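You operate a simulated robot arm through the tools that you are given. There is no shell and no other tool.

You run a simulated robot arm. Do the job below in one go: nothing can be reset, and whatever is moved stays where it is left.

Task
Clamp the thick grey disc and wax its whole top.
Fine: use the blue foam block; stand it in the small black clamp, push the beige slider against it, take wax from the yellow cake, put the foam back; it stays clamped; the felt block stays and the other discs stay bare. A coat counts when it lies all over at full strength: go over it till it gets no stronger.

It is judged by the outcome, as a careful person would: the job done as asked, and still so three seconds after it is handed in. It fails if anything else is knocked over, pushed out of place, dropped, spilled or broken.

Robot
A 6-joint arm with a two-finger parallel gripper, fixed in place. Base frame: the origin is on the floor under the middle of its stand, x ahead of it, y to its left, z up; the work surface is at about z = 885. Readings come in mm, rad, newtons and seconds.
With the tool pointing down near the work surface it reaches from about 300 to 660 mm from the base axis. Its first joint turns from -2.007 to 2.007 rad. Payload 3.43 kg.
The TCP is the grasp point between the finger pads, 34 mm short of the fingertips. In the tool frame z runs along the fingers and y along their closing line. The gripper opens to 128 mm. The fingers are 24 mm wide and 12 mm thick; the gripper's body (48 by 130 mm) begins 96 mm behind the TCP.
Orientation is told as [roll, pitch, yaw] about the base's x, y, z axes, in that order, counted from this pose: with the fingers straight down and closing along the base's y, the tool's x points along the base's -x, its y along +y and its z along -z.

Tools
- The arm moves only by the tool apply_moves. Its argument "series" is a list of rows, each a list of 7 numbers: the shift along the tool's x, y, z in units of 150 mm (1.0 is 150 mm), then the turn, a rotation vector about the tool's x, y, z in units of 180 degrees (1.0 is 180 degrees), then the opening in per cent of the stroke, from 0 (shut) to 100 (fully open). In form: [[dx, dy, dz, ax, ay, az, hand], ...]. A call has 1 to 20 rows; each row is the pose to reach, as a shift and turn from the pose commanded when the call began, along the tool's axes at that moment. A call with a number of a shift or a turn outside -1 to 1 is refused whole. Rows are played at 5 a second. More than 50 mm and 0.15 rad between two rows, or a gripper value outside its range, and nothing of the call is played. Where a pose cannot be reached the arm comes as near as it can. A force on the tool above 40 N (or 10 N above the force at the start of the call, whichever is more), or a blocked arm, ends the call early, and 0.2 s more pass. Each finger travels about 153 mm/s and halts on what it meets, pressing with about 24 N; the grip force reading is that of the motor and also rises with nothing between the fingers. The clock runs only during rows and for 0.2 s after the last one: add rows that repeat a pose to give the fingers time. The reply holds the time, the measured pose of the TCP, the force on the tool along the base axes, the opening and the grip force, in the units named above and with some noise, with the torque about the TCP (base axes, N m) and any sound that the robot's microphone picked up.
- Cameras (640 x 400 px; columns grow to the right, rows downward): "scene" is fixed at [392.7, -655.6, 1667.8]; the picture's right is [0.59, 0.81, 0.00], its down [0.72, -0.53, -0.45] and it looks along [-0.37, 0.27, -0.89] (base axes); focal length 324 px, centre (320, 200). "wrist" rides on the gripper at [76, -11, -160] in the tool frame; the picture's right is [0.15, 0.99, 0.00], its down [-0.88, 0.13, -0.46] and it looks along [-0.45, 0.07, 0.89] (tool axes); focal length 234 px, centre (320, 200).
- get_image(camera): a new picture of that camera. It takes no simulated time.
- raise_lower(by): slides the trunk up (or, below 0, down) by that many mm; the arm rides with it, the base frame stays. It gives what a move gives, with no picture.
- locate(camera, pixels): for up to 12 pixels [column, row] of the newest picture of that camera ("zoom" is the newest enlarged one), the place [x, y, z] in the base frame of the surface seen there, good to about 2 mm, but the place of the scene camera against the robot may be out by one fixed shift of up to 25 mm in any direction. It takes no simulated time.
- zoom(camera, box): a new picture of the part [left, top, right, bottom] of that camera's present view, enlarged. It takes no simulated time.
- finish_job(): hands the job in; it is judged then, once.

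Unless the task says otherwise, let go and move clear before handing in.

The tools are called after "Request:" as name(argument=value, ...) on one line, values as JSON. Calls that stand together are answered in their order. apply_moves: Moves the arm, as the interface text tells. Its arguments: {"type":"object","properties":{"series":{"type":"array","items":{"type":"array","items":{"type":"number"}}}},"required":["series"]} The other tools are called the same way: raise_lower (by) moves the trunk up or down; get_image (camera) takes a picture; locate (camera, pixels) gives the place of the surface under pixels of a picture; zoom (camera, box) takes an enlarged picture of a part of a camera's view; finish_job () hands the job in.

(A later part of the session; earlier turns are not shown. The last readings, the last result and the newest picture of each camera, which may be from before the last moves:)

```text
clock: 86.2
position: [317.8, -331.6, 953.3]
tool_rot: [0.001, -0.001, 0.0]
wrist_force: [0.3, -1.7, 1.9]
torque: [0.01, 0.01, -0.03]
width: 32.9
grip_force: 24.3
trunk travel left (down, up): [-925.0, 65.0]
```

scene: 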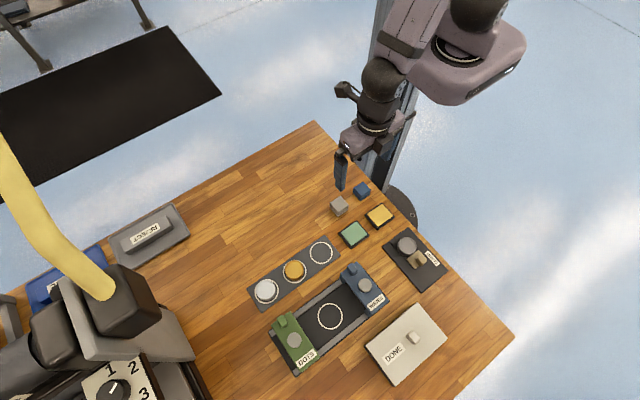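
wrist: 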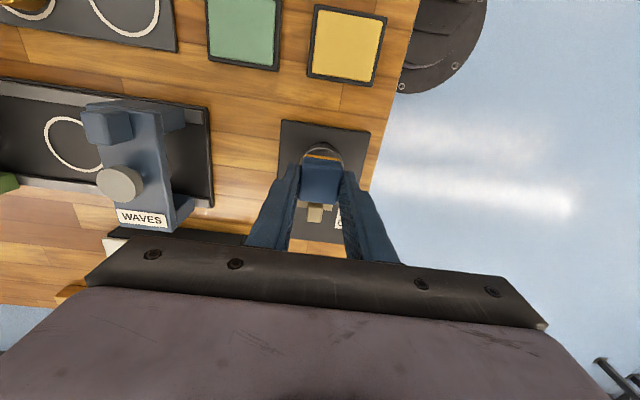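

Touching at 1.9 N. Rubbing two more loops with slightly wider offsets.

Request:
apply_moves(series=[[0.03, 0, 0.004, 0, 0, 0, 0], [0.06, 0, 0.004, 0, 0, 0, 0], [0.06, 0.03, 0.004, 0, 0, 0, 0], [0.06, 0.06, 0.004, 0, 0, 0, 0], [0.03, 0.06, 0.004, 0, 0, 0, 0], [0, 0.06, 0.004, 0, 0, 0, 0], [-0.03, 0.06, 0.004, 0, 0, 0, 0], [-0.06, 0.06, 0.004, 0, 0, 0, 0], [-0.06, 0.03, 0.004, 0, 0, 0, 0], [-0.06, 0, 0.004, 0, 0, 0, 0], [-0.06, -0.03, 0.004, 0, 0, 0, 0], [-0.06, -0.06, 0.004, 0, 0, 0, 0], [-0.03, -0.06, 0.004, 0, 0, 0, 0], [0, -0.06, 0.004, 0, 0, 0, 0], [0.03, -0.06, 0.004, 0, 0, 0, 0], [0.06, -0.06, 0.004, 0, 0, 0, 0], [0.06, -0.03, 0.004, 0, 0, 0, 0], [0.06, 0, 0.004, 0, 0, 0, 0], [0.03, 0, 0.004, 0, 0, 0, 0], [0, 0, 0.004, 0, 0, 0, 0]])

Request:
apply_moves(series=[[-0.03, 0, 0.001, 0, 0, 0, 0], [-0.06, 0, 0.001, 0, 0, 0, 0], [-0.06, 0.03, 0.001, 0, 0, 0, 0], [-0.06, 0.06, 0.001, 0, 0, 0, 0], [-0.03, 0.06, 0.001, 0, 0, 0, 0], [0, 0.06, 0.001, 0, 0, 0, 0], [0.03, 0.06, 0.001, 0, 0, 0, 0], [0.06, 0.06, 0.001, 0, 0, 0, 0], [0.06, 0.03, 0.001, 0, 0, 0, 0], [0.06, 0, 0.001, 0, 0, 0, 0], [0.06, -0.03, 0.001, 0, 0, 0, 0], [0.06, -0.06, 0.001, 0, 0, 0, 0], [0.03, -0.06, 0.001, 0, 0, 0, 0], [0, -0.06, 0.001, 0, 0, 0, 0], [-0.03, -0.06, 0.001, 0, 0, 0, 0], [-0.06, -0.06, 0.001, 0, 0, 0, 0], [-0.06, -0.03, 0.001, 0, 0, 0, 0], [-0.03, 0, 0.001, 0, 0, 0, 0], [0, 0, 0.001, 0, 0, 0, 0]])

Request:
apply_moves(series=[[0, 0, -0.03, 0, 0, 0, 0], [0, 0, -0.1, 0, 0, 0, 0], [0, 0, -0.2, 0, 0, 0, 0], [0.15, 0.006, -0.2, 0, 0, 0, 0], [0.3, 0.012, -0.2, 0, 0, 0, 0], [0.45, 0.018, -0.2, 0, 0, 0, 0], [0.6, 0.025, -0.2, 0, 0, 0, 0], [0.682, 0.025, -0.2, 0, 0, 0, 0], [0.682, 0.025, -0.2, 0, 0, 0, 0]])

Request:
zoom(camera="scene", box=[385, 230, 433, 266])

Request:
zoom(camera="scene", box=[397, 234, 419, 252])

```text
clock: 90.4
position: [316.3, -329.4, 952.6]
tool_rot: [0.003, 0.002, 0.0]
wrist_force: [-5.7, 1.5, 10.9]
torque: [-0.04, 0.25, -0.05]
width: 32.9
grip_force: 24.0
trunk travel left (down, up): [-925.0, 65.0]
```

```text
clock: 94.4
position: [317.7, -330.3, 952.0]
tool_rot: [-0.001, 0.001, 0.001]
wrist_force: [3.4, -0.4, 6.9]
torque: [-0.05, -0.18, 0.01]
width: 32.9
grip_force: 24.3
trunk travel left (down, up): [-925.0, 65.0]
```

```text
clock: 96.4
position: [215.2, -325.9, 983.0]
tool_rot: [0.0, 0.0, 0.001]
wrist_force: [0.1, -0.4, -0.1]
torque: [0.02, 0.0, 0.0]
width: 32.9
grip_force: 24.1
trunk travel left (down, up): [-925.0, 65.0]
```

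```text
11.11 times, centred on (409, 248) of scene
```

zoom: 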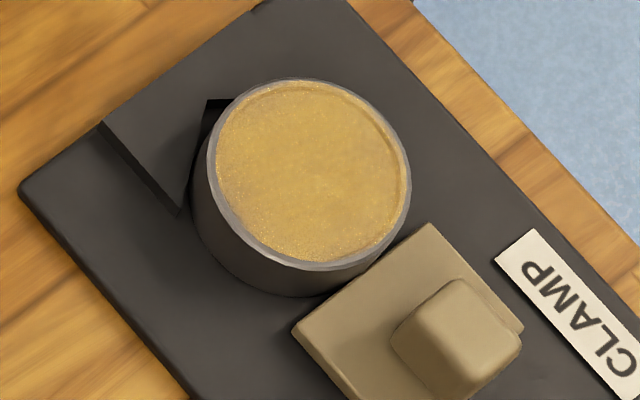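

```text
16.00 times, centred on (408, 243) of scene
```

zoom: 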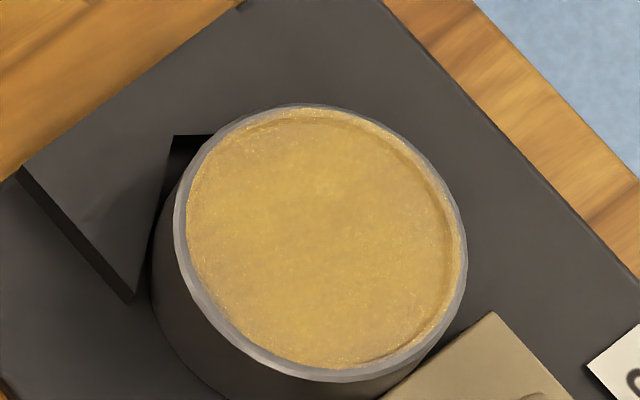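

The coat now looks nearly the same as after the previous pass, all over the flat top up to the bevel. I'll take a wrist view too, then do one more reload and pass to confirm it no longer strengthens.

Request:
zoom(camera="wrist", box=[260, 130, 380, 260])

Request:
apply_moves(series=[[0, 0, 0.08, 0, 0, 0, 0], [0, 0, 0.18, 0, 0, 0, 0], [0, 0, 0.24, 0, 0, 0, 0], [0, 0, 0.265, 0, 0, 0, 0], [0, 0, 0.274, 0, 0, 0, 0], [0, 0, 0.28, 0, 0, 0, 0], [0, 0, 0.284, 0, 0, 0, 0], [0, 0, 0.284, 0, 0, 0, 0]])

```text
3.08 times, centred on (320, 195) of wrist
```

zoom: 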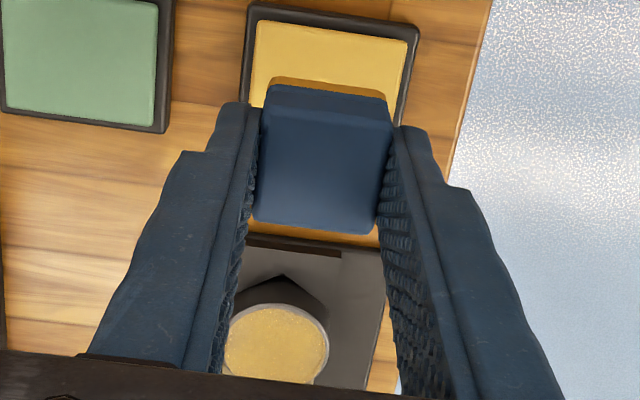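

```text
clock: 98.2
position: [214.8, -326.3, 940.1]
tool_rot: [0.0, 0.0, 0.0]
wrist_force: [0.2, 0.4, 1.4]
torque: [0.01, -0.02, 0.02]
width: 32.9
grip_force: 24.2
trunk travel left (down, up): [-925.0, 65.0]
```

Contact is later because the foam creeps up in the grip under 20 N presses, so I'll limit pressing to about 10 N.

Request:
apply_moves(series=[[0, 0, 0.003, 0, 0, 0, 0], [0, 0, 0.005, 0, 0, 0, 0], [0, 0, 0.005, 0, 0, 0, 0], [0, 0, 0.005, 0, 0, 0, 0]])

```text
clock: 99.2
position: [214.1, -326.1, 939.8]
tool_rot: [-0.003, -0.001, 0.0]
wrist_force: [-2.1, -0.1, 19.1]
torque: [0.08, 0.06, 0.01]
width: 33.0
grip_force: 24.2
trunk travel left (down, up): [-925.0, 65.0]
```

Request:
apply_moves(series=[[0, 0, -0.02, 0, 0, 0, 0], [0, 0, -0.08, 0, 0, 0, 0], [0, 0, -0.18, 0, 0, 0, 0], [-0.04, 0, -0.26, 0, 0, 0, 0], [-0.16, -0.005, -0.26, 0, 0, 0, 0], [-0.3, -0.01, -0.26, 0, 0, 0, 0], [-0.44, -0.015, -0.26, 0, 0, 0, 0], [-0.56, -0.02, -0.26, 0, 0, 0, 0], [-0.65, -0.025, -0.26, 0, 0, 0, 0], [-0.682, -0.025, -0.22, 0, 0, 0, 0], [-0.682, -0.025, -0.15, 0, 0, 0, 0], [-0.682, -0.025, -0.11, 0, 0, 0, 0], [-0.682, -0.025, -0.1, 0, 0, 0, 0], [-0.682, -0.025, -0.094, 0, 0, 0, 0], [-0.682, -0.025, -0.09, 0, 0, 0, 0], [-0.682, -0.025, -0.09, 0, 0, 0, 0]])

```text
clock: 102.6
position: [319.4, -331.2, 953.1]
tool_rot: [0.001, 0.0, 0.001]
wrist_force: [-0.4, -0.2, -0.9]
torque: [0.02, -0.01, -0.04]
width: 32.9
grip_force: 23.6
trunk travel left (down, up): [-925.0, 65.0]
```

Request:
apply_moves(series=[[0, 0, 0.004, 0, 0, 0, 0], [0, 0, 0.007, 0, 0, 0, 0], [0, 0, 0.007, 0, 0, 0, 0]])

```text
clock: 103.4
position: [318.0, -330.2, 952.8]
tool_rot: [-0.002, -0.001, 0.001]
wrist_force: [-0.6, 0.0, 7.2]
torque: [-0.02, 0.01, 0.0]
width: 33.0
grip_force: 24.3
trunk travel left (down, up): [-925.0, 65.0]
```

7.2 N contact. Rubbing with back-and-forth strokes across the whole face.

Request:
apply_moves(series=[[0.06, -0.06, 0.001, 0, 0, 0, 0], [0.06, -0.03, 0.001, 0, 0, 0, 0], [0.06, 0, 0.001, 0, 0, 0, 0], [0.06, 0.03, 0.001, 0, 0, 0, 0], [0.06, 0.06, 0.001, 0, 0, 0, 0], [0.03, 0.06, 0.001, 0, 0, 0, 0], [0.03, 0.02, 0.001, 0, 0, 0, 0], [0.03, -0.02, 0.001, 0, 0, 0, 0], [0.03, -0.06, 0.001, 0, 0, 0, 0], [0, -0.06, 0.001, 0, 0, 0, 0], [0, -0.02, 0.001, 0, 0, 0, 0], [0, 0.02, 0.001, 0, 0, 0, 0], [0, 0.06, 0.001, 0, 0, 0, 0], [-0.03, 0.06, 0.001, 0, 0, 0, 0], [-0.03, 0.02, 0.001, 0, 0, 0, 0], [-0.03, -0.02, 0.001, 0, 0, 0, 0], [-0.03, -0.06, 0.001, 0, 0, 0, 0], [-0.06, -0.06, 0.001, 0, 0, 0, 0], [-0.06, -0.02, 0.001, 0, 0, 0, 0], [-0.06, 0.02, 0.001, 0, 0, 0, 0]])

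Request:
apply_moves(series=[[0, 0.04, 0.001, 0, 0, 0, 0], [0.03, 0.04, 0.001, 0, 0, 0, 0], [0.06, 0.04, 0.001, 0, 0, 0, 0], [0.09, 0.04, 0.001, 0, 0, 0, 0], [0.12, 0.04, 0.001, 0, 0, 0, 0], [0.12, 0.01, 0.001, 0, 0, 0, 0], [0.09, 0.01, 0.001, 0, 0, 0, 0], [0.06, 0.01, 0.001, 0, 0, 0, 0], [0.03, 0.01, 0.001, 0, 0, 0, 0], [0, 0.01, 0.001, 0, 0, 0, 0], [0, -0.02, 0.001, 0, 0, 0, 0], [0.04, -0.02, 0.001, 0, 0, 0, 0], [0.08, -0.02, 0.001, 0, 0, 0, 0], [0.12, -0.02, 0.001, 0, 0, 0, 0], [0.12, -0.08, 0.001, 0, 0, 0, 0], [0.08, -0.08, 0.001, 0, 0, 0, 0], [0.04, -0.08, 0.001, 0, 0, 0, 0], [0, -0.08, 0.001, 0, 0, 0, 0], [0.03, -0.05, 0.001, 0, 0, 0, 0], [0.06, -0.02, 0.001, 0, 0, 0, 0]])

Request:
apply_moves(series=[[0, 0, -0.03, 0, 0, 0, 0], [0, 0, -0.1, 0, 0, 0, 0], [0, 0, -0.2, 0, 0, 0, 0], [0.15, 0.006, -0.2, 0, 0, 0, 0], [0.3, 0.012, -0.2, 0, 0, 0, 0], [0.45, 0.018, -0.2, 0, 0, 0, 0], [0.6, 0.025, -0.2, 0, 0, 0, 0], [0.682, 0.025, -0.2, 0, 0, 0, 0], [0.682, 0.025, -0.2, 0, 0, 0, 0]])

Request:
zoom(camera="wrist", box=[260, 130, 380, 260])

Request:
zoom(camera="scene", box=[385, 230, 433, 266])

Request:
zoom(camera="scene", box=[397, 234, 419, 252])

```text
clock: 107.6
position: [326.3, -329.3, 951.8]
tool_rot: [-0.002, -0.005, 0.001]
wrist_force: [1.6, -5.8, 14.1]
torque: [-0.13, 0.04, 0.01]
width: 33.0
grip_force: 23.4
trunk travel left (down, up): [-925.0, 65.0]
```

```text
clock: 111.8
position: [316.7, -330.7, 950.8]
tool_rot: [0.0, 0.001, 0.0]
wrist_force: [-0.3, 0.0, -0.5]
torque: [-0.02, 0.03, 0.0]
width: 33.1
grip_force: 23.8
trunk travel left (down, up): [-925.0, 65.0]
```

```text
clock: 113.8
position: [215.1, -326.9, 980.5]
tool_rot: [0.0, 0.002, 0.001]
wrist_force: [-0.8, -0.4, 0.3]
torque: [0.01, -0.01, -0.01]
width: 33.0
grip_force: 23.8
trunk travel left (down, up): [-925.0, 65.0]
```

```text
3.08 times, centred on (320, 195) of wrist
```

zoom: 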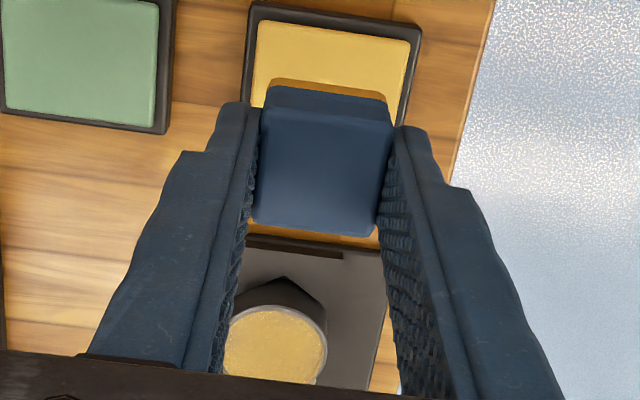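

```text
11.11 times, centred on (409, 248) of scene
```

zoom: 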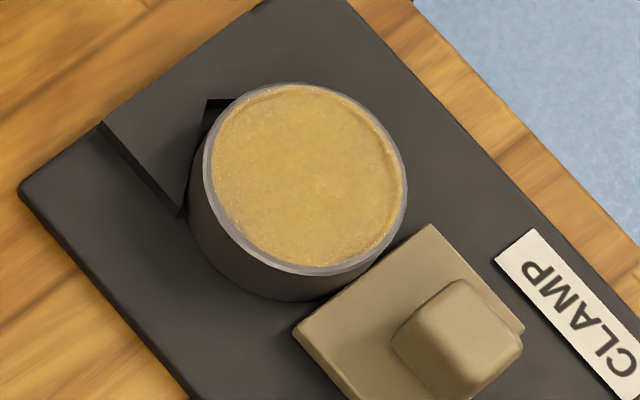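

```text
16.00 times, centred on (408, 243) of scene
```

zoom: 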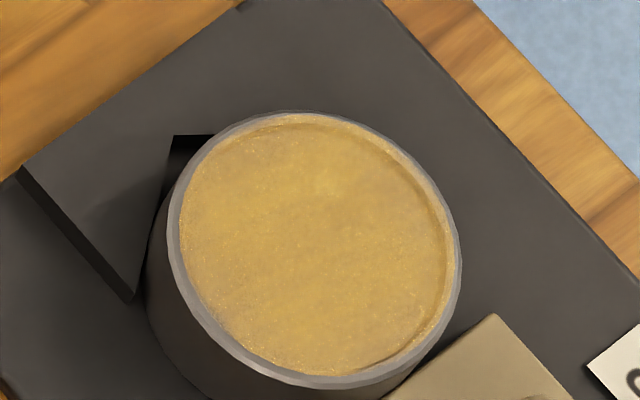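

The coat looks unchanged in tone, but the last half-pass lost contact (−0.5 N) as the foam crept up. I'll reload once more and do a gentle, contact-checked pass to be sure it's saturated.

Request:
apply_moves(series=[[0, 0, 0.08, 0, 0, 0, 0], [0, 0, 0.18, 0, 0, 0, 0], [0, 0, 0.24, 0, 0, 0, 0], [0, 0, 0.265, 0, 0, 0, 0], [0, 0, 0.275, 0, 0, 0, 0], [0, 0, 0.28, 0, 0, 0, 0], [0, 0, 0.284, 0, 0, 0, 0], [0, 0, 0.284, 0, 0, 0, 0]])

```text
clock: 115.6
position: [215.7, -327.5, 939.6]
tool_rot: [-0.002, 0.001, 0.0]
wrist_force: [0.1, -0.1, 7.1]
torque: [-0.01, 0.02, -0.01]
width: 32.9
grip_force: 24.8
trunk travel left (down, up): [-925.0, 65.0]
```

7 N on the cake: dwell, then back to the disc.

Request:
apply_moves(series=[[0, 0, 0.001, 0, 0, 0, 0], [0, 0, 0.001, 0, 0, 0, 0], [0, 0, 0.001, 0, 0, 0, 0], [0, 0, -0.02, 0, 0, 0, 0], [0, 0, -0.08, 0, 0, 0, 0], [0, 0, -0.18, 0, 0, 0, 0], [-0.04, 0, -0.26, 0, 0, 0, 0], [-0.16, -0.005, -0.26, 0, 0, 0, 0], [-0.3, -0.01, -0.26, 0, 0, 0, 0], [-0.44, -0.015, -0.26, 0, 0, 0, 0], [-0.56, -0.02, -0.26, 0, 0, 0, 0], [-0.65, -0.025, -0.26, 0, 0, 0, 0], [-0.682, -0.025, -0.22, 0, 0, 0, 0], [-0.682, -0.025, -0.15, 0, 0, 0, 0], [-0.682, -0.025, -0.11, 0, 0, 0, 0], [-0.682, -0.025, -0.095, 0, 0, 0, 0], [-0.682, -0.025, -0.088, 0, 0, 0, 0], [-0.682, -0.025, -0.084, 0, 0, 0, 0], [-0.682, -0.025, -0.084, 0, 0, 0, 0]])

```text
clock: 119.6
position: [318.3, -330.7, 950.3]
tool_rot: [0.0, 0.0, 0.001]
wrist_force: [0.1, 0.0, -0.4]
torque: [0.03, 0.01, 0.02]
width: 33.1
grip_force: 24.1
trunk travel left (down, up): [-925.0, 65.0]
```

Request:
apply_moves(series=[[0, 0, 0.003, 0, 0, 0, 0], [0, 0, 0.006, 0, 0, 0, 0], [0, 0, 0.006, 0, 0, 0, 0]])

```text
clock: 120.4
position: [317.7, -330.6, 951.1]
tool_rot: [-0.001, 0.001, -0.001]
wrist_force: [1.1, -2.7, 3.6]
torque: [-0.06, 0.02, -0.02]
width: 32.7
grip_force: 24.2
trunk travel left (down, up): [-925.0, 65.0]
```

Contact 3.6 N. One loop with a small extra press, checking force after.

Request:
apply_moves(series=[[0.027, 0, 0.002, 0, 0, 0, 0], [0.053, 0, 0.002, 0, 0, 0, 0], [0.053, 0.027, 0.002, 0, 0, 0, 0], [0.053, 0.053, 0.002, 0, 0, 0, 0], [0.027, 0.053, 0.002, 0, 0, 0, 0], [0, 0.053, 0.002, 0, 0, 0, 0], [-0.027, 0.053, 0.002, 0, 0, 0, 0], [-0.053, 0.053, 0.002, 0, 0, 0, 0], [-0.053, 0.027, 0.002, 0, 0, 0, 0], [-0.053, 0, 0.002, 0, 0, 0, 0], [-0.053, -0.027, 0.002, 0, 0, 0, 0], [-0.053, -0.053, 0.002, 0, 0, 0, 0], [-0.027, -0.053, 0.002, 0, 0, 0, 0], [0, -0.053, 0.002, 0, 0, 0, 0], [0.027, -0.053, 0.002, 0, 0, 0, 0], [0.053, -0.053, 0.002, 0, 0, 0, 0], [0.053, -0.027, 0.002, 0, 0, 0, 0], [0.053, 0, 0.002, 0, 0, 0, 0], [0.027, 0, 0.002, 0, 0, 0, 0], [0, 0, 0.002, 0, 0, 0, 0]])

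Request:
apply_moves(series=[[-0.027, 0, 0.001, 0, 0, 0, 0], [-0.053, 0, 0.001, 0, 0, 0, 0], [-0.053, 0.027, 0.001, 0, 0, 0, 0], [-0.053, 0.053, 0.001, 0, 0, 0, 0], [-0.027, 0.053, 0.001, 0, 0, 0, 0], [0, 0.053, 0.001, 0, 0, 0, 0], [0.027, 0.053, 0.001, 0, 0, 0, 0], [0.053, 0.053, 0.001, 0, 0, 0, 0], [0.053, 0.027, 0.001, 0, 0, 0, 0], [0.053, 0, 0.001, 0, 0, 0, 0], [0.053, -0.027, 0.001, 0, 0, 0, 0], [0.053, -0.053, 0.001, 0, 0, 0, 0], [0.027, -0.053, 0.001, 0, 0, 0, 0], [0, -0.053, 0.001, 0, 0, 0, 0], [-0.027, -0.053, 0.001, 0, 0, 0, 0], [-0.053, -0.053, 0.001, 0, 0, 0, 0], [-0.053, -0.027, 0.001, 0, 0, 0, 0], [-0.027, 0, 0.001, 0, 0, 0, 0], [0, 0, 0.001, 0, 0, 0, 0]])

Request:
apply_moves(series=[[0, 0, -0.03, 0, 0, 0, 0], [0, 0, -0.1, 0, 0, 0, 0], [0, 0, -0.2, 0, 0, 0, 0], [0.15, 0.006, -0.2, 0, 0, 0, 0], [0.3, 0.012, -0.2, 0, 0, 0, 0], [0.45, 0.018, -0.2, 0, 0, 0, 0], [0.6, 0.025, -0.2, 0, 0, 0, 0], [0.682, 0.025, -0.2, 0, 0, 0, 0], [0.682, 0.025, -0.2, 0, 0, 0, 0]])

Request:
zoom(camera="scene", box=[385, 230, 433, 266])

Request:
zoom(camera="scene", box=[397, 234, 419, 252])

Request:
zoom(camera="wrist", box=[260, 130, 380, 260])

```text
clock: 124.6
position: [313.8, -327.8, 949.3]
tool_rot: [0.0, 0.002, 0.0]
wrist_force: [-4.0, 0.0, 9.5]
torque: [0.01, 0.15, -0.02]
width: 33.2
grip_force: 23.7
trunk travel left (down, up): [-925.0, 65.0]
```

```text
clock: 128.6
position: [318.1, -331.1, 950.5]
tool_rot: [0.001, 0.0, 0.0]
wrist_force: [1.4, 0.3, 3.4]
torque: [0.05, -0.04, 0.01]
width: 32.9
grip_force: 24.2
trunk travel left (down, up): [-925.0, 65.0]
```

```text
clock: 130.6
position: [214.2, -325.2, 978.8]
tool_rot: [0.0, 0.0, 0.0]
wrist_force: [0.5, 0.8, 0.0]
torque: [-0.01, -0.03, -0.01]
width: 32.7
grip_force: 24.1
trunk travel left (down, up): [-925.0, 65.0]
```

```text
11.11 times, centred on (409, 248) of scene
```

zoom: 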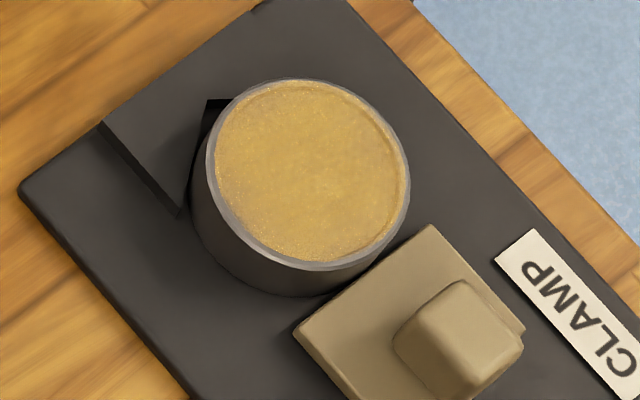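

```text
16.00 times, centred on (408, 243) of scene
```

zoom: 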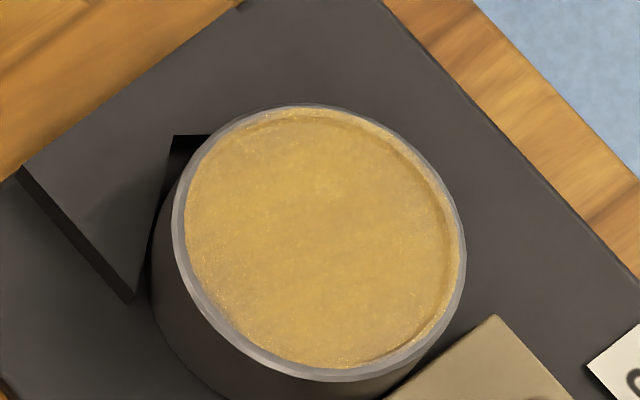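

```text
3.08 times, centred on (320, 195) of wrist
```

zoom: 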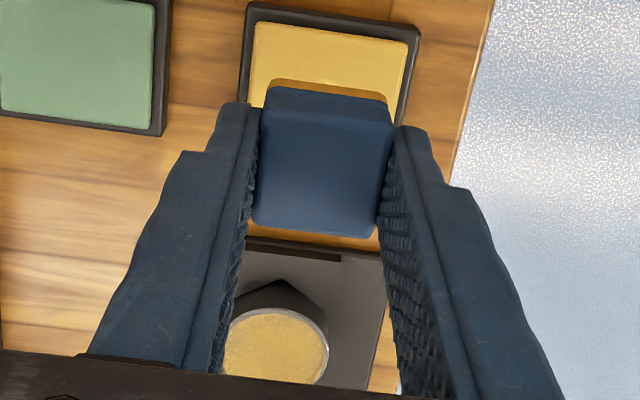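

The coat looks the same as two passes ago, so it seems saturated, but I want to check the lower-left edge (zoom (230,310)) which looks slightly greyer.

Request:
zoom(camera="scene", box=[400, 240, 412, 250])

Request:
zoom(camera="scene", box=[404, 236, 416, 246])

```text
16.00 times, centred on (406, 245) of scene
```

zoom: 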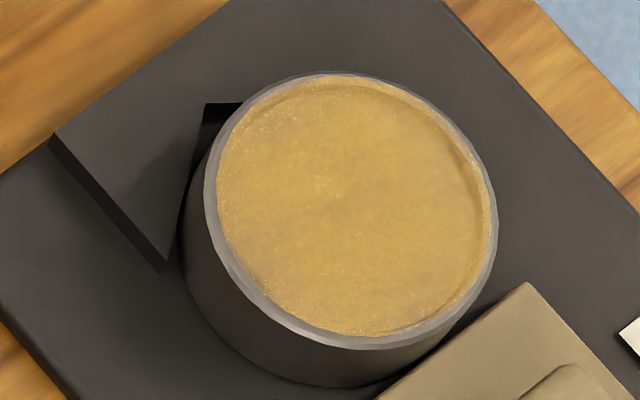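

```text
16.00 times, centred on (410, 241) of scene
```

zoom: 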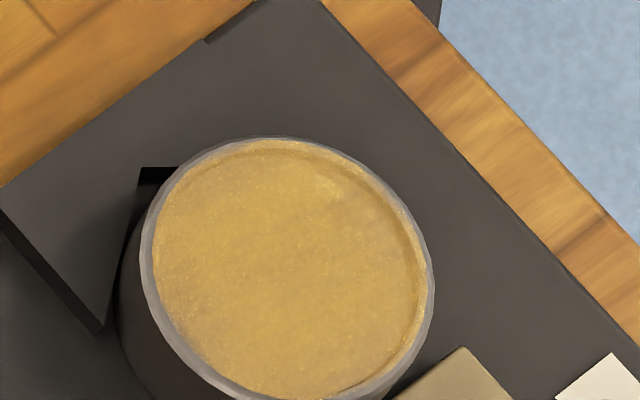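

The coat is uniform and no longer changing between passes. Now I'll put the foam back at its original spot.

Request:
apply_moves(series=[[0.1, 0.01, 0, 0, 0, 0, 0], [0.22, 0.02, 0, 0, 0, 0, 0], [0.34, 0.03, 0, 0, 0, 0, 0], [0.46, 0.035, 0, 0, 0, 0, 0], [0.53, 0.04, 0, 0, 0, 0, 0], [0.53, 0.04, 0.1, 0, 0, 0, 0], [0.53, 0.04, 0.22, 0, 0, 0, 0], [0.53, 0.04, 0.3, 0, 0, 0, 0], [0.53, 0.04, 0.33, 0, 0, 0, 0], [0.53, 0.04, 0.344, 0, 0, 0, 0], [0.53, 0.04, 0.344, 0, 0, 0, 0]])

Request:
get_image(camera="wrist")

Request:
zoom(camera="scene", box=[325, 170, 385, 220])

```text
clock: 133.0
position: [136.2, -320.3, 928.9]
tool_rot: [0.0, 0.0, 0.001]
wrist_force: [-0.2, 0.9, 0.4]
torque: [-0.03, 0.01, 0.03]
width: 33.1
grip_force: 23.6
trunk travel left (down, up): [-925.0, 65.0]
```

```text
taken
```

wrist: 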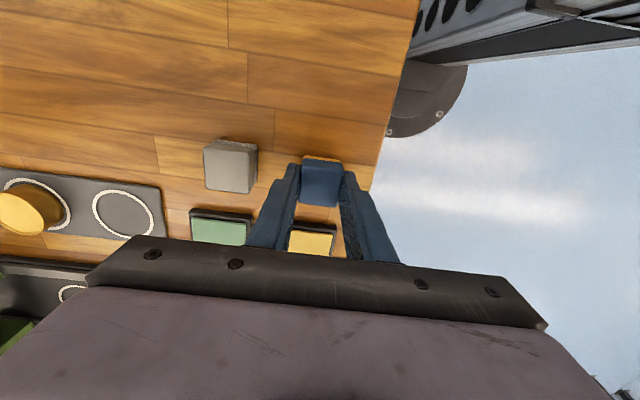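

```text
8.00 times, centred on (355, 195) of scene
```

zoom: 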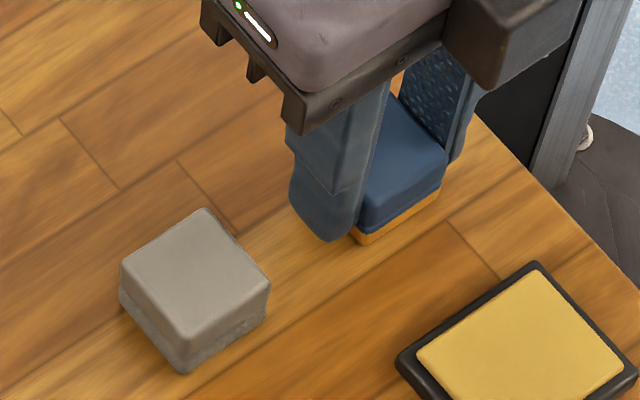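

The foam hangs just above its place. Lowering in 0.75 mm steps to touch the table.

Request:
apply_moves(series=[[0, 0, 0.005, 0, 0, 0, 0], [0, 0, 0.01, 0, 0, 0, 0], [0, 0, 0.015, 0, 0, 0, 0], [0, 0, 0.015, 0, 0, 0, 0]])

```text
clock: 134.0
position: [136.1, -320.6, 925.2]
tool_rot: [0.001, -0.001, 0.001]
wrist_force: [0.5, 0.4, -0.1]
torque: [0.02, 0.0, 0.01]
width: 33.0
grip_force: 24.4
trunk travel left (down, up): [-925.0, 65.0]
```

Request:
apply_moves(series=[[0, 0, 0.004, 0, 0, 0, 0], [0, 0, 0.008, 0, 0, 0, 0], [0, 0, 0.008, 0, 0, 0, 0]])

```text
clock: 134.8
position: [136.1, -320.7, 925.0]
tool_rot: [0.0, 0.001, 0.001]
wrist_force: [0.5, 0.7, -0.1]
torque: [-0.03, 0.0, -0.01]
width: 33.0
grip_force: 24.2
trunk travel left (down, up): [-925.0, 65.0]
```

Request:
apply_moves(series=[[0, 0, 0.004, 0, 0, 0, 0], [0, 0, 0.008, 0, 0, 0, 0], [0, 0, 0.008, 0, 0, 0, 0]])

Request:
zoom(camera="scene", box=[335, 170, 385, 210])

```text
clock: 135.6
position: [134.8, -320.1, 924.4]
tool_rot: [-0.001, -0.002, 0.001]
wrist_force: [0.7, 0.2, 2.9]
torque: [0.02, 0.01, 0.01]
width: 33.0
grip_force: 24.0
trunk travel left (down, up): [-925.0, 65.0]
```

```text
10.00 times, centred on (360, 190) of scene
```

zoom: 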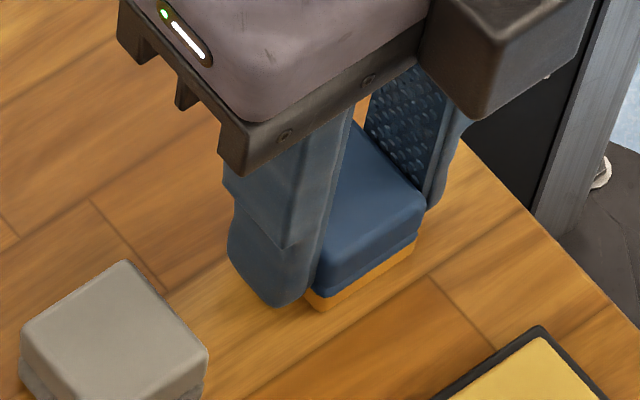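

Foam is on the table (2.9 N). Opening and lifting clear.

Request:
apply_moves(series=[[0, 0, 0, 0, 0, 0, 32], [0, 0, 0, 0, 0, 0, 45], [0, 0, 0, 0, 0, 0, 50], [0, 0, 0, 0, 0, 0, 50], [0, 0, -0.05, 0, 0, 0, 50], [0, 0, -0.15, 0, 0, 0, 50], [0, 0, -0.35, 0, 0, 0, 50], [0, 0, -0.55, 0, 0, 0, 50], [0, 0, -0.7, 0, 0, 0, 60], [0, 0, -0.7, 0, 0, 0, 60]])

Request:
get_image(camera="wrist")

Request:
zoom(camera="wrist", box=[220, 90, 420, 240])

```text
clock: 137.8
position: [135.0, -320.5, 1029.3]
tool_rot: [-0.001, 0.001, 0.0]
wrist_force: [0.4, 0.1, -1.1]
torque: [0.01, 0.0, -0.02]
width: 76.5
grip_force: 0.0
trunk travel left (down, up): [-925.0, 65.0]
```

```text
taken
```

wrist: 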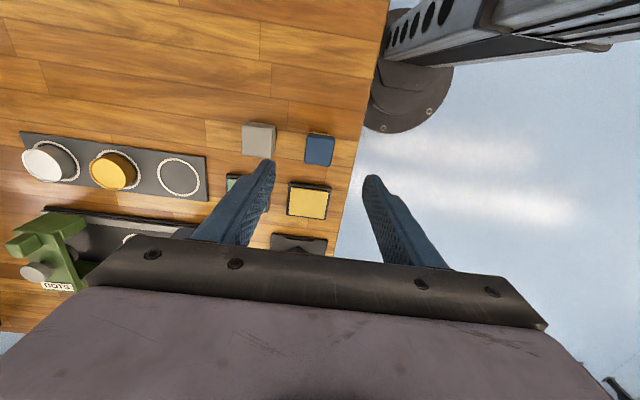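

```text
2.67 times, centred on (320, 165) of wrist
```

zoom: 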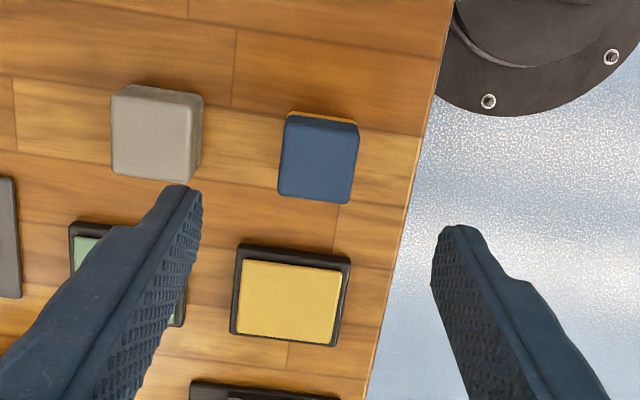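

The foam stands upright at its old place. I'll verify its position, then go to the clamp for a top-down look and re-tightening.

Request:
locate(camera="zoom", pixels=[[318, 160], [282, 155], [354, 165], [320, 125], [314, 198], [292, 300]])

Request:
apply_moves(series=[[-0.2, -0.01, 0, 0, 0, 0, 60], [-0.45, -0.02, 0, 0, 0, 0, 60], [-0.7, -0.04, 0, 0, 0, 0, 60], [-0.98, -0.06, 0, 0, 0, 0, 60], [-0.98, -0.06, 0, 0, 0, 0, 60]])

Request:
apply_moves(series=[[-0.25, 0, 0, 0, 0, 0, 60], [-0.5, 0, 0, 0, 0, 0, 60], [-0.7, 0, 0.05, 0, 0, 0, 60], [-0.7, 0, 0.05, 0, 0, 0, 60]])

Request:
get_image(camera="wrist")

Request:
zoom(camera="wrist", box=[270, 30, 390, 160])

```text
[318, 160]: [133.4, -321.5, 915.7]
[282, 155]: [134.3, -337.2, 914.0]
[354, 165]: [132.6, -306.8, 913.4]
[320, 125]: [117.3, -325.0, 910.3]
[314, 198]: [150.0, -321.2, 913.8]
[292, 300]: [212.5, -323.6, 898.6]
```

```text
clock: 139.0
position: [283.4, -330.5, 1028.6]
tool_rot: [0.0, 0.002, -0.001]
wrist_force: [-0.9, -0.5, 0.7]
torque: [0.01, -0.06, 0.02]
width: 76.7
grip_force: 0.1
trunk travel left (down, up): [-925.0, 65.0]
```

```text
clock: 140.0
position: [386.1, -329.9, 1022.0]
tool_rot: [0.0, 0.002, 0.001]
wrist_force: [-0.1, 0.0, 0.1]
torque: [0.03, -0.03, 0.0]
width: 76.8
grip_force: 0.1
trunk travel left (down, up): [-925.0, 65.0]
```

```text
taken
```

wrist: 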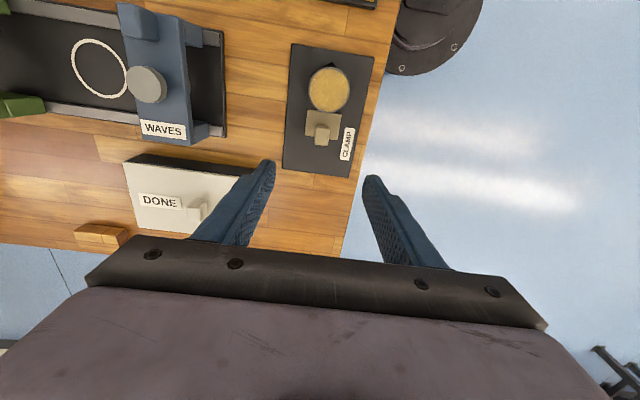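

```text
3.08 times, centred on (330, 95) of wrist
```

zoom: 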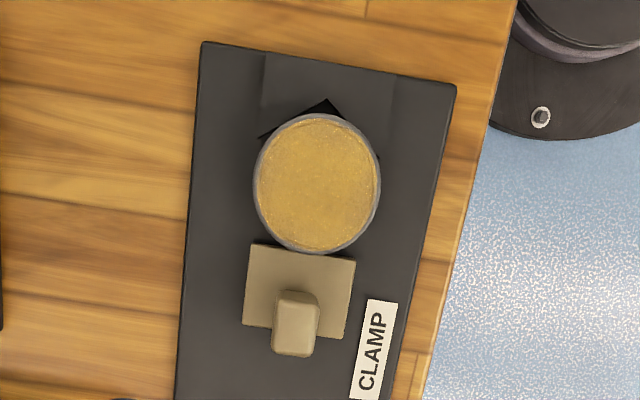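

The foam is back at (134,-322). The disc looks coated to its bevel; I'll zoom in from above for evenness.

Request:
zoom(camera="wrist", box=[302, 60, 358, 118])

Request:
zoom(camera="wrist", box=[310, 66, 350, 106])

```text
6.90 times, centred on (330, 89) of wrist
```

zoom: 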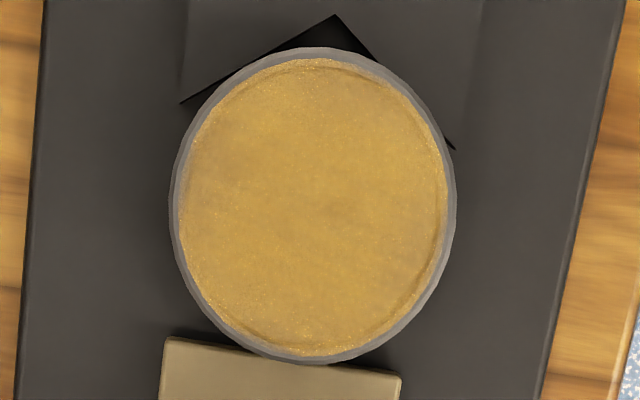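

```text
10.00 times, centred on (330, 86) of wrist
```

zoom: 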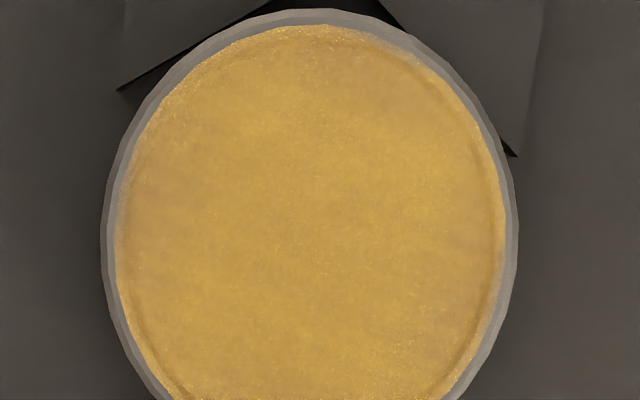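

From above, most of the top is golden, but small patches at the rim extremes (zoom (125,195), (390,45), (500,270)) look greyer, so the edge needs more work. First I'll re-tighten the slider, as rubbing let the disc shift ~0.5 mm.

Request:
locate(camera="wrist", pixels=[[319, 142], [319, 134], [306, 112], [341, 116], [320, 127], [330, 68], [329, 106], [311, 86], [348, 88]])

Request:
apply_moves(series=[[0.1, 0, 0.1, 0, 0, 0, 50], [0.171, 0, 0.25, 0, 0, 0, 40], [0.171, 0, 0.4, 0, 0, 0, 40], [0.171, 0, 0.52, 0, 0, 0, 40], [0.171, 0, 0.565, 0, 0, 0, 40], [0.171, 0, 0.573, 0, 0, 0, 40], [0.171, 0, 0.573, 0, 0, 0, 40]])

Request:
zoom(camera="wrist", box=[260, 90, 400, 210])

```text
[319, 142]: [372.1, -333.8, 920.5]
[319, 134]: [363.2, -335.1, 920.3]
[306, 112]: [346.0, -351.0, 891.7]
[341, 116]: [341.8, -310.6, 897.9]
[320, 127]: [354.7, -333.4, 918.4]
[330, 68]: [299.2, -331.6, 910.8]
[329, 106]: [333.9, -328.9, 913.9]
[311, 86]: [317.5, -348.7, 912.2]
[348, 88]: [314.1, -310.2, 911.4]
```

```text
clock: 141.6
position: [360.7, -330.3, 934.9]
tool_rot: [0.0, -0.002, 0.0]
wrist_force: [1.1, -1.0, 0.7]
torque: [0.0, 0.01, -0.02]
width: 51.2
grip_force: 0.1
trunk travel left (down, up): [-925.0, 65.0]
```

```text
3.33 times, centred on (330, 150) of wrist
```

zoom: 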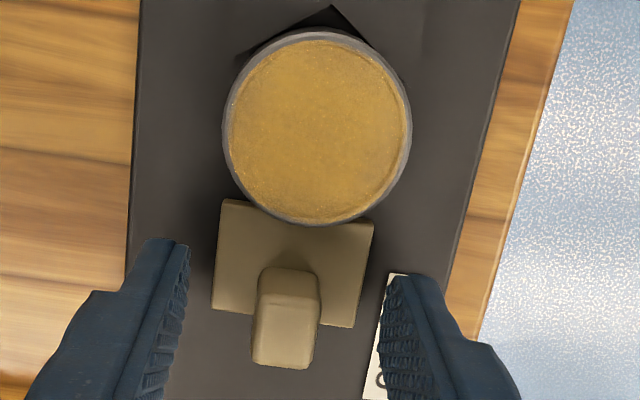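

Fingers straddle the knob. Closing and pushing it −x to firm contact.

Request:
apply_moves(series=[[0, 0, 0, 0, 0, 0, 0], [0, 0, 0, 0, 0, 0, 0], [0, 0, 0, 0, 0, 0, 0]])

Request:
apply_moves(series=[[0.005, 0, 0, 0, 0, 0, 0], [0.01, 0, 0, 0, 0, 0, 0], [0.014, 0, 0, 0, 0, 0, 0], [0.018, 0, 0, 0, 0, 0, 0], [0.018, 0, 0, 0, 0, 0, 0]])

Request:
zoom(camera="wrist", box=[260, 70, 400, 190])

```text
clock: 142.4
position: [360.5, -329.7, 934.2]
tool_rot: [0.0, 0.0, 0.001]
wrist_force: [-0.3, 0.7, -2.4]
torque: [0.0, -0.34, -0.07]
width: 15.9
grip_force: 44.6
trunk travel left (down, up): [-925.0, 65.0]
```

```text
clock: 143.6
position: [360.0, -329.8, 934.4]
tool_rot: [-0.002, -0.001, 0.0]
wrist_force: [8.2, 4.8, 3.4]
torque: [0.29, -0.14, 0.11]
width: 15.9
grip_force: 45.0
trunk travel left (down, up): [-925.0, 65.0]
```

```text
3.33 times, centred on (330, 130) of wrist
```

zoom: 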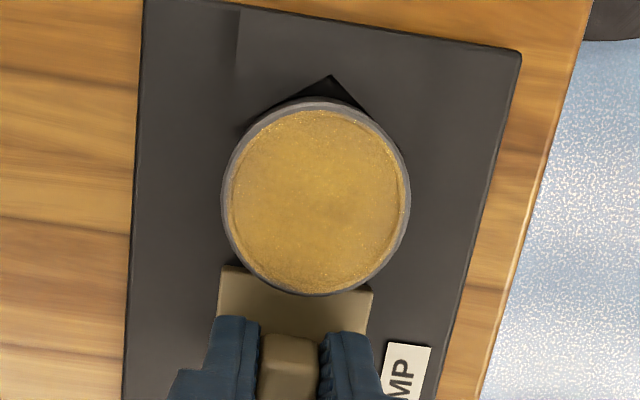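

Force is 8 N so far; pushing further until about 30 N.

Request:
apply_moves(series=[[0.004, 0, 0, 0, 0, 0, 0], [0.008, 0, 0, 0, 0, 0, 0], [0.012, 0, 0, 0, 0, 0, 0], [0.012, 0, 0, 0, 0, 0, 0]])

```text
clock: 144.6
position: [359.8, -330.3, 935.0]
tool_rot: [-0.001, 0.001, 0.001]
wrist_force: [16.6, 6.3, 0.7]
torque: [0.44, -1.21, 0.06]
width: 15.6
grip_force: 44.7
trunk travel left (down, up): [-925.0, 65.0]
```

Request:
apply_moves(series=[[0.004, 0, 0, 0, 0, 0, 0], [0.008, 0, 0, 0, 0, 0, 0], [0.012, 0, 0, 0, 0, 0, 0], [0.012, 0, 0, 0, 0, 0, 0]])

```text
clock: 145.6
position: [360.1, -329.7, 935.1]
tool_rot: [-0.002, 0.0, -0.002]
wrist_force: [25.1, 4.5, 0.4]
torque: [0.43, -0.68, 0.06]
width: 15.9
grip_force: 45.0
trunk travel left (down, up): [-925.0, 65.0]
```

Now fully stopped at x=360 with 25 N. A bit more preload, then release and lift.

Request:
apply_moves(series=[[0.004, 0, 0, 0, 0, 0, 0], [0.008, 0, 0, 0, 0, 0, 0], [0.008, 0, 0, 0, 0, 0, 0]])

Request:
apply_moves(series=[[0, 0, 0, 0, 0, 0, 40], [0, 0, 0, 0, 0, 0, 40], [-0.02, 0, -0.05, 0, 0, 0, 40], [-0.08, 0, -0.2, 0, 0, 0, 40], [-0.16, 0, -0.4, 0, 0, 0, 45], [-0.22, 0, -0.55, 0, 0, 0, 50], [-0.22, 0, -0.55, 0, 0, 0, 50]])

Request:
get_image(camera="wrist")

Request:
zoom(camera="wrist", box=[302, 60, 358, 118])

```text
clock: 146.4
position: [360.6, -330.2, 935.0]
tool_rot: [-0.001, 0.001, -0.001]
wrist_force: [29.6, 4.7, 3.7]
torque: [0.55, 0.06, -0.02]
width: 16.2
grip_force: 45.1
trunk travel left (down, up): [-925.0, 65.0]
```

```text
clock: 148.0
position: [388.5, -330.6, 1018.1]
tool_rot: [0.002, -0.001, 0.0]
wrist_force: [0.0, 0.5, 0.1]
torque: [-0.03, 0.0, -0.01]
width: 63.9
grip_force: 0.1
trunk travel left (down, up): [-925.0, 65.0]
```

```text
taken
```

wrist: 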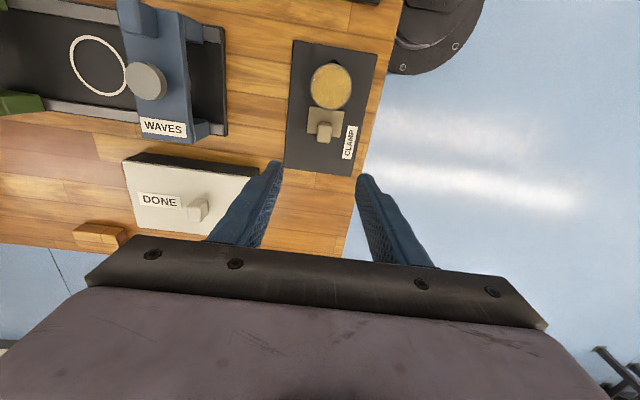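

```text
6.90 times, centred on (330, 89) of wrist
```

zoom: 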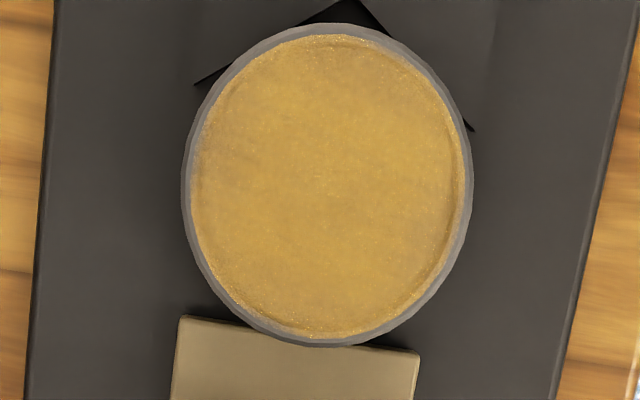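

The clamp is tight again (29.6 N). I'll fetch the foam again to strengthen the rim areas.

Request:
apply_moves(series=[[0.2, 0.01, 0, 0, 0, 0, 52], [0.45, 0.02, 0, 0, 0, 0, 52], [0.7, 0.04, 0, 0, 0, 0, 52], [0.98, 0.058, 0, 0, 0, 0, 52], [0.98, 0.058, 0, 0, 0, 0, 52]])

Request:
apply_moves(series=[[0.25, 0, 0, 0, 0, 0, 52], [0.5, 0, 0, 0, 0, 0, 52], [0.703, 0, 0, 0, 0, 0, 52], [0.703, 0, 0.15, 0, 0, 0, 52], [0.703, 0, 0.35, 0, 0, 0, 52], [0.703, 0, 0.5, 0, 0, 0, 52], [0.703, 0, 0.56, 0, 0, 0, 52], [0.703, 0, 0.583, 0, 0, 0, 52], [0.703, 0, 0.583, 0, 0, 0, 52]])

Request:
get_image(camera="wrist")

Request:
zoom(camera="wrist", box=[240, 120, 400, 240])

```text
clock: 149.2
position: [242.0, -321.2, 1015.9]
tool_rot: [0.001, 0.0, 0.001]
wrist_force: [0.0, -0.2, 0.5]
torque: [0.03, 0.01, -0.01]
width: 66.4
grip_force: 0.0
trunk travel left (down, up): [-925.0, 65.0]
```

```text
clock: 151.2
position: [134.4, -319.9, 929.6]
tool_rot: [0.001, -0.001, 0.001]
wrist_force: [0.1, -0.3, -0.5]
torque: [0.0, 0.02, -0.01]
width: 66.7
grip_force: 0.0
trunk travel left (down, up): [-925.0, 65.0]
```

```text
taken
```

wrist: 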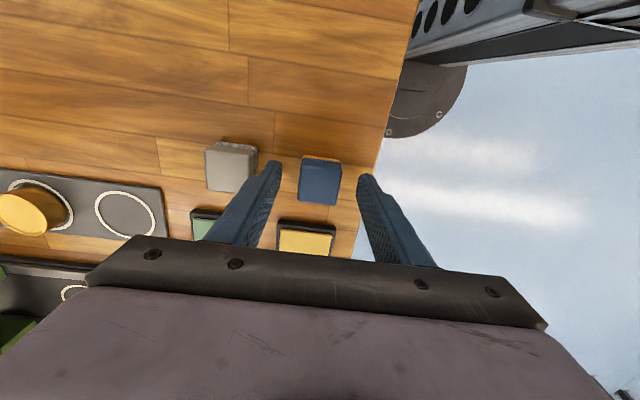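

```text
3.33 times, centred on (320, 180) of wrist
```

zoom: 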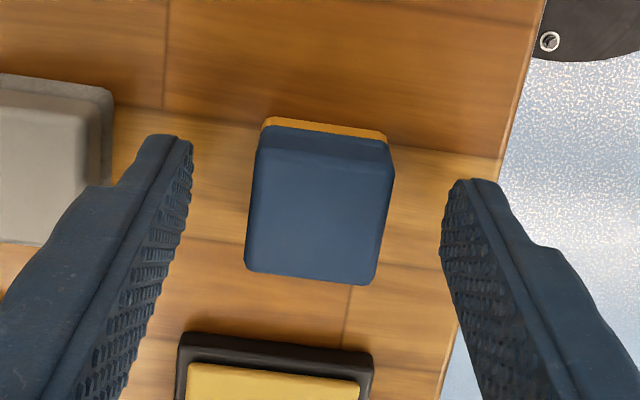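

Foam is centred between the fingers. Gripping and lifting it.

Request:
apply_moves(series=[[0, 0, 0, 0, 0, 0, 0], [0, 0, 0, 0, 0, 0, 0], [0, 0, 0, 0, 0, 0, 0], [0, 0, -0.015, 0, 0, 0, 0], [0, 0, -0.04, 0, 0, 0, 0], [0, 0, -0.08, 0, 0, 0, 0], [0, 0, -0.14, 0, 0, 0, 0], [0, 0, -0.2, 0, 0, 0, 0], [-0.1, 0, -0.24, 0, 0, 0, 0], [-0.22, -0.02, -0.24, 0, 0, 0, 0], [-0.36, -0.03, -0.24, 0, 0, 0, 0], [-0.48, -0.037, -0.24, 0, 0, 0, 0], [-0.534, -0.037, -0.22, 0, 0, 0, 0], [-0.534, -0.037, -0.15, 0, 0, 0, 0], [-0.534, -0.037, -0.11, 0, 0, 0, 0], [-0.534, -0.037, -0.095, 0, 0, 0, 0], [-0.534, -0.037, -0.095, 0, 0, 0, 0]])

Request:
zoom(camera="scene", box=[340, 180, 420, 240])

```text
clock: 154.8
position: [213.7, -327.4, 943.6]
tool_rot: [0.002, 0.0, 0.001]
wrist_force: [0.3, 0.4, 1.9]
torque: [-0.01, -0.05, 0.01]
width: 33.1
grip_force: 23.8
trunk travel left (down, up): [-925.0, 65.0]
```

```text
6.67 times, centred on (380, 210) of scene
```

zoom: 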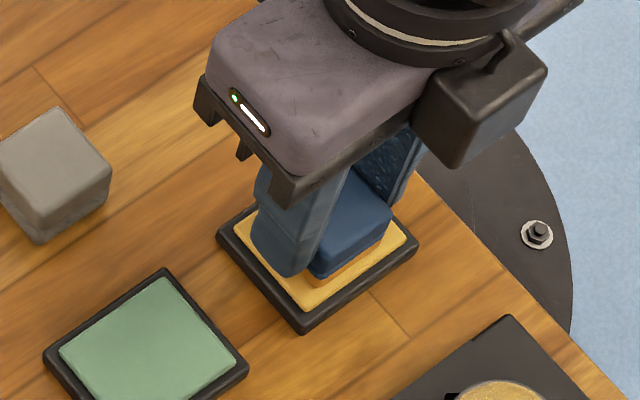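

Light contact (1.9 N) at the same height as originally. Pressing gently and dwelling.

Request:
apply_moves(series=[[0, 0, 0.003, 0, 0, 0, 0], [0, 0, 0.005, 0, 0, 0, 0], [0, 0, 0.005, 0, 0, 0, 0], [0, 0, 0.005, 0, 0, 0, 0], [0, 0, 0.005, 0, 0, 0, 0]])

```text
clock: 156.0
position: [215.3, -326.1, 944.5]
tool_rot: [-0.003, -0.003, 0.001]
wrist_force: [-0.4, 1.1, 11.5]
torque: [0.04, 0.02, -0.01]
width: 32.9
grip_force: 24.4
trunk travel left (down, up): [-925.0, 65.0]
```

11.5 N. Returning to the disc and lowering to contact.

Request:
apply_moves(series=[[0, 0, -0.02, 0, 0, 0, 0], [0, 0, -0.08, 0, 0, 0, 0], [0, 0, -0.18, 0, 0, 0, 0], [-0.04, 0, -0.26, 0, 0, 0, 0], [-0.16, -0.005, -0.26, 0, 0, 0, 0], [-0.3, -0.01, -0.26, 0, 0, 0, 0], [-0.44, -0.015, -0.26, 0, 0, 0, 0], [-0.56, -0.02, -0.26, 0, 0, 0, 0], [-0.65, -0.025, -0.26, 0, 0, 0, 0], [-0.682, -0.025, -0.22, 0, 0, 0, 0], [-0.682, -0.025, -0.15, 0, 0, 0, 0], [-0.682, -0.025, -0.11, 0, 0, 0, 0], [-0.682, -0.025, -0.092, 0, 0, 0, 0], [-0.682, -0.025, -0.084, 0, 0, 0, 0], [-0.682, -0.025, -0.078, 0, 0, 0, 0], [-0.682, -0.025, -0.074, 0, 0, 0, 0], [-0.682, -0.025, -0.074, 0, 0, 0, 0]])

```text
clock: 159.6
position: [317.6, -330.7, 956.3]
tool_rot: [-0.003, -0.003, -0.001]
wrist_force: [-0.3, -1.2, 8.8]
torque: [-0.02, 0.01, -0.02]
width: 33.0
grip_force: 23.8
trunk travel left (down, up): [-925.0, 65.0]
```

8.8 N contact. Now a wide circular rub (11 mm radius) so the foam sweeps well past the rim all round.

Request:
apply_moves(series=[[0.073, 0, 0, 0, 0, 0, 0], [0.0694, 0.0226, 0, 0, 0, 0, 0], [0.0591, 0.0429, 0, 0, 0, 0, 0], [0.0429, 0.0591, 0, 0, 0, 0, 0], [0.0226, 0.0694, 0, 0, 0, 0, 0], [0, 0.073, 0, 0, 0, 0, 0], [-0.0226, 0.0694, 0, 0, 0, 0, 0], [-0.0429, 0.0591, 0, 0, 0, 0, 0], [-0.0591, 0.0429, 0, 0, 0, 0, 0], [-0.0694, 0.0226, 0, 0, 0, 0, 0], [-0.073, 0, 0, 0, 0, 0, 0], [-0.0694, -0.0226, 0, 0, 0, 0, 0], [-0.0591, -0.0429, 0, 0, 0, 0, 0], [-0.0429, -0.0591, 0, 0, 0, 0, 0], [-0.0226, -0.0694, 0, 0, 0, 0, 0], [0, -0.073, 0, 0, 0, 0, 0], [0.0226, -0.0694, 0, 0, 0, 0, 0], [0.0429, -0.0591, 0, 0, 0, 0, 0], [0.0591, -0.0429, 0, 0, 0, 0, 0], [0.03, 0, 0, 0, 0, 0, 0]])

```text
clock: 163.8
position: [311.7, -328.9, 954.9]
tool_rot: [0.0, 0.0, -0.001]
wrist_force: [-2.2, -2.8, 8.4]
torque: [-0.17, 0.1, -0.02]
width: 32.8
grip_force: 24.0
trunk travel left (down, up): [-925.0, 65.0]
```

Contact kept at 8.4 N. A second wide circle in the reverse direction.

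Request:
apply_moves(series=[[0.043, 0, 0, 0, 0, 0, 0], [0.0394, -0.0226, 0, 0, 0, 0, 0], [0.0291, -0.0429, 0, 0, 0, 0, 0], [0.0129, -0.0591, 0, 0, 0, 0, 0], [-0.0074, -0.0694, 0, 0, 0, 0, 0], [-0.03, -0.073, 0, 0, 0, 0, 0], [-0.0526, -0.0694, 0, 0, 0, 0, 0], [-0.0729, -0.0591, 0, 0, 0, 0, 0], [-0.0891, -0.0429, 0, 0, 0, 0, 0], [-0.0994, -0.0226, 0, 0, 0, 0, 0], [-0.103, 0, 0, 0, 0, 0, 0], [-0.0994, 0.0226, 0, 0, 0, 0, 0], [-0.0891, 0.0429, 0, 0, 0, 0, 0], [-0.0729, 0.0591, 0, 0, 0, 0, 0], [-0.0526, 0.0694, 0, 0, 0, 0, 0], [-0.03, 0.073, 0, 0, 0, 0, 0], [-0.0074, 0.0694, 0, 0, 0, 0, 0], [0.0129, 0.0591, 0, 0, 0, 0, 0], [0.0291, 0.0429, 0, 0, 0, 0, 0], [-0.03, 0, 0, 0, 0, 0, 0]])

```text
clock: 168.0
position: [318.0, -328.4, 954.7]
tool_rot: [0.002, -0.003, 0.0]
wrist_force: [-1.6, 1.0, 3.1]
torque: [0.01, 0.05, -0.03]
width: 33.0
grip_force: 24.5
trunk travel left (down, up): [-925.0, 65.0]
```

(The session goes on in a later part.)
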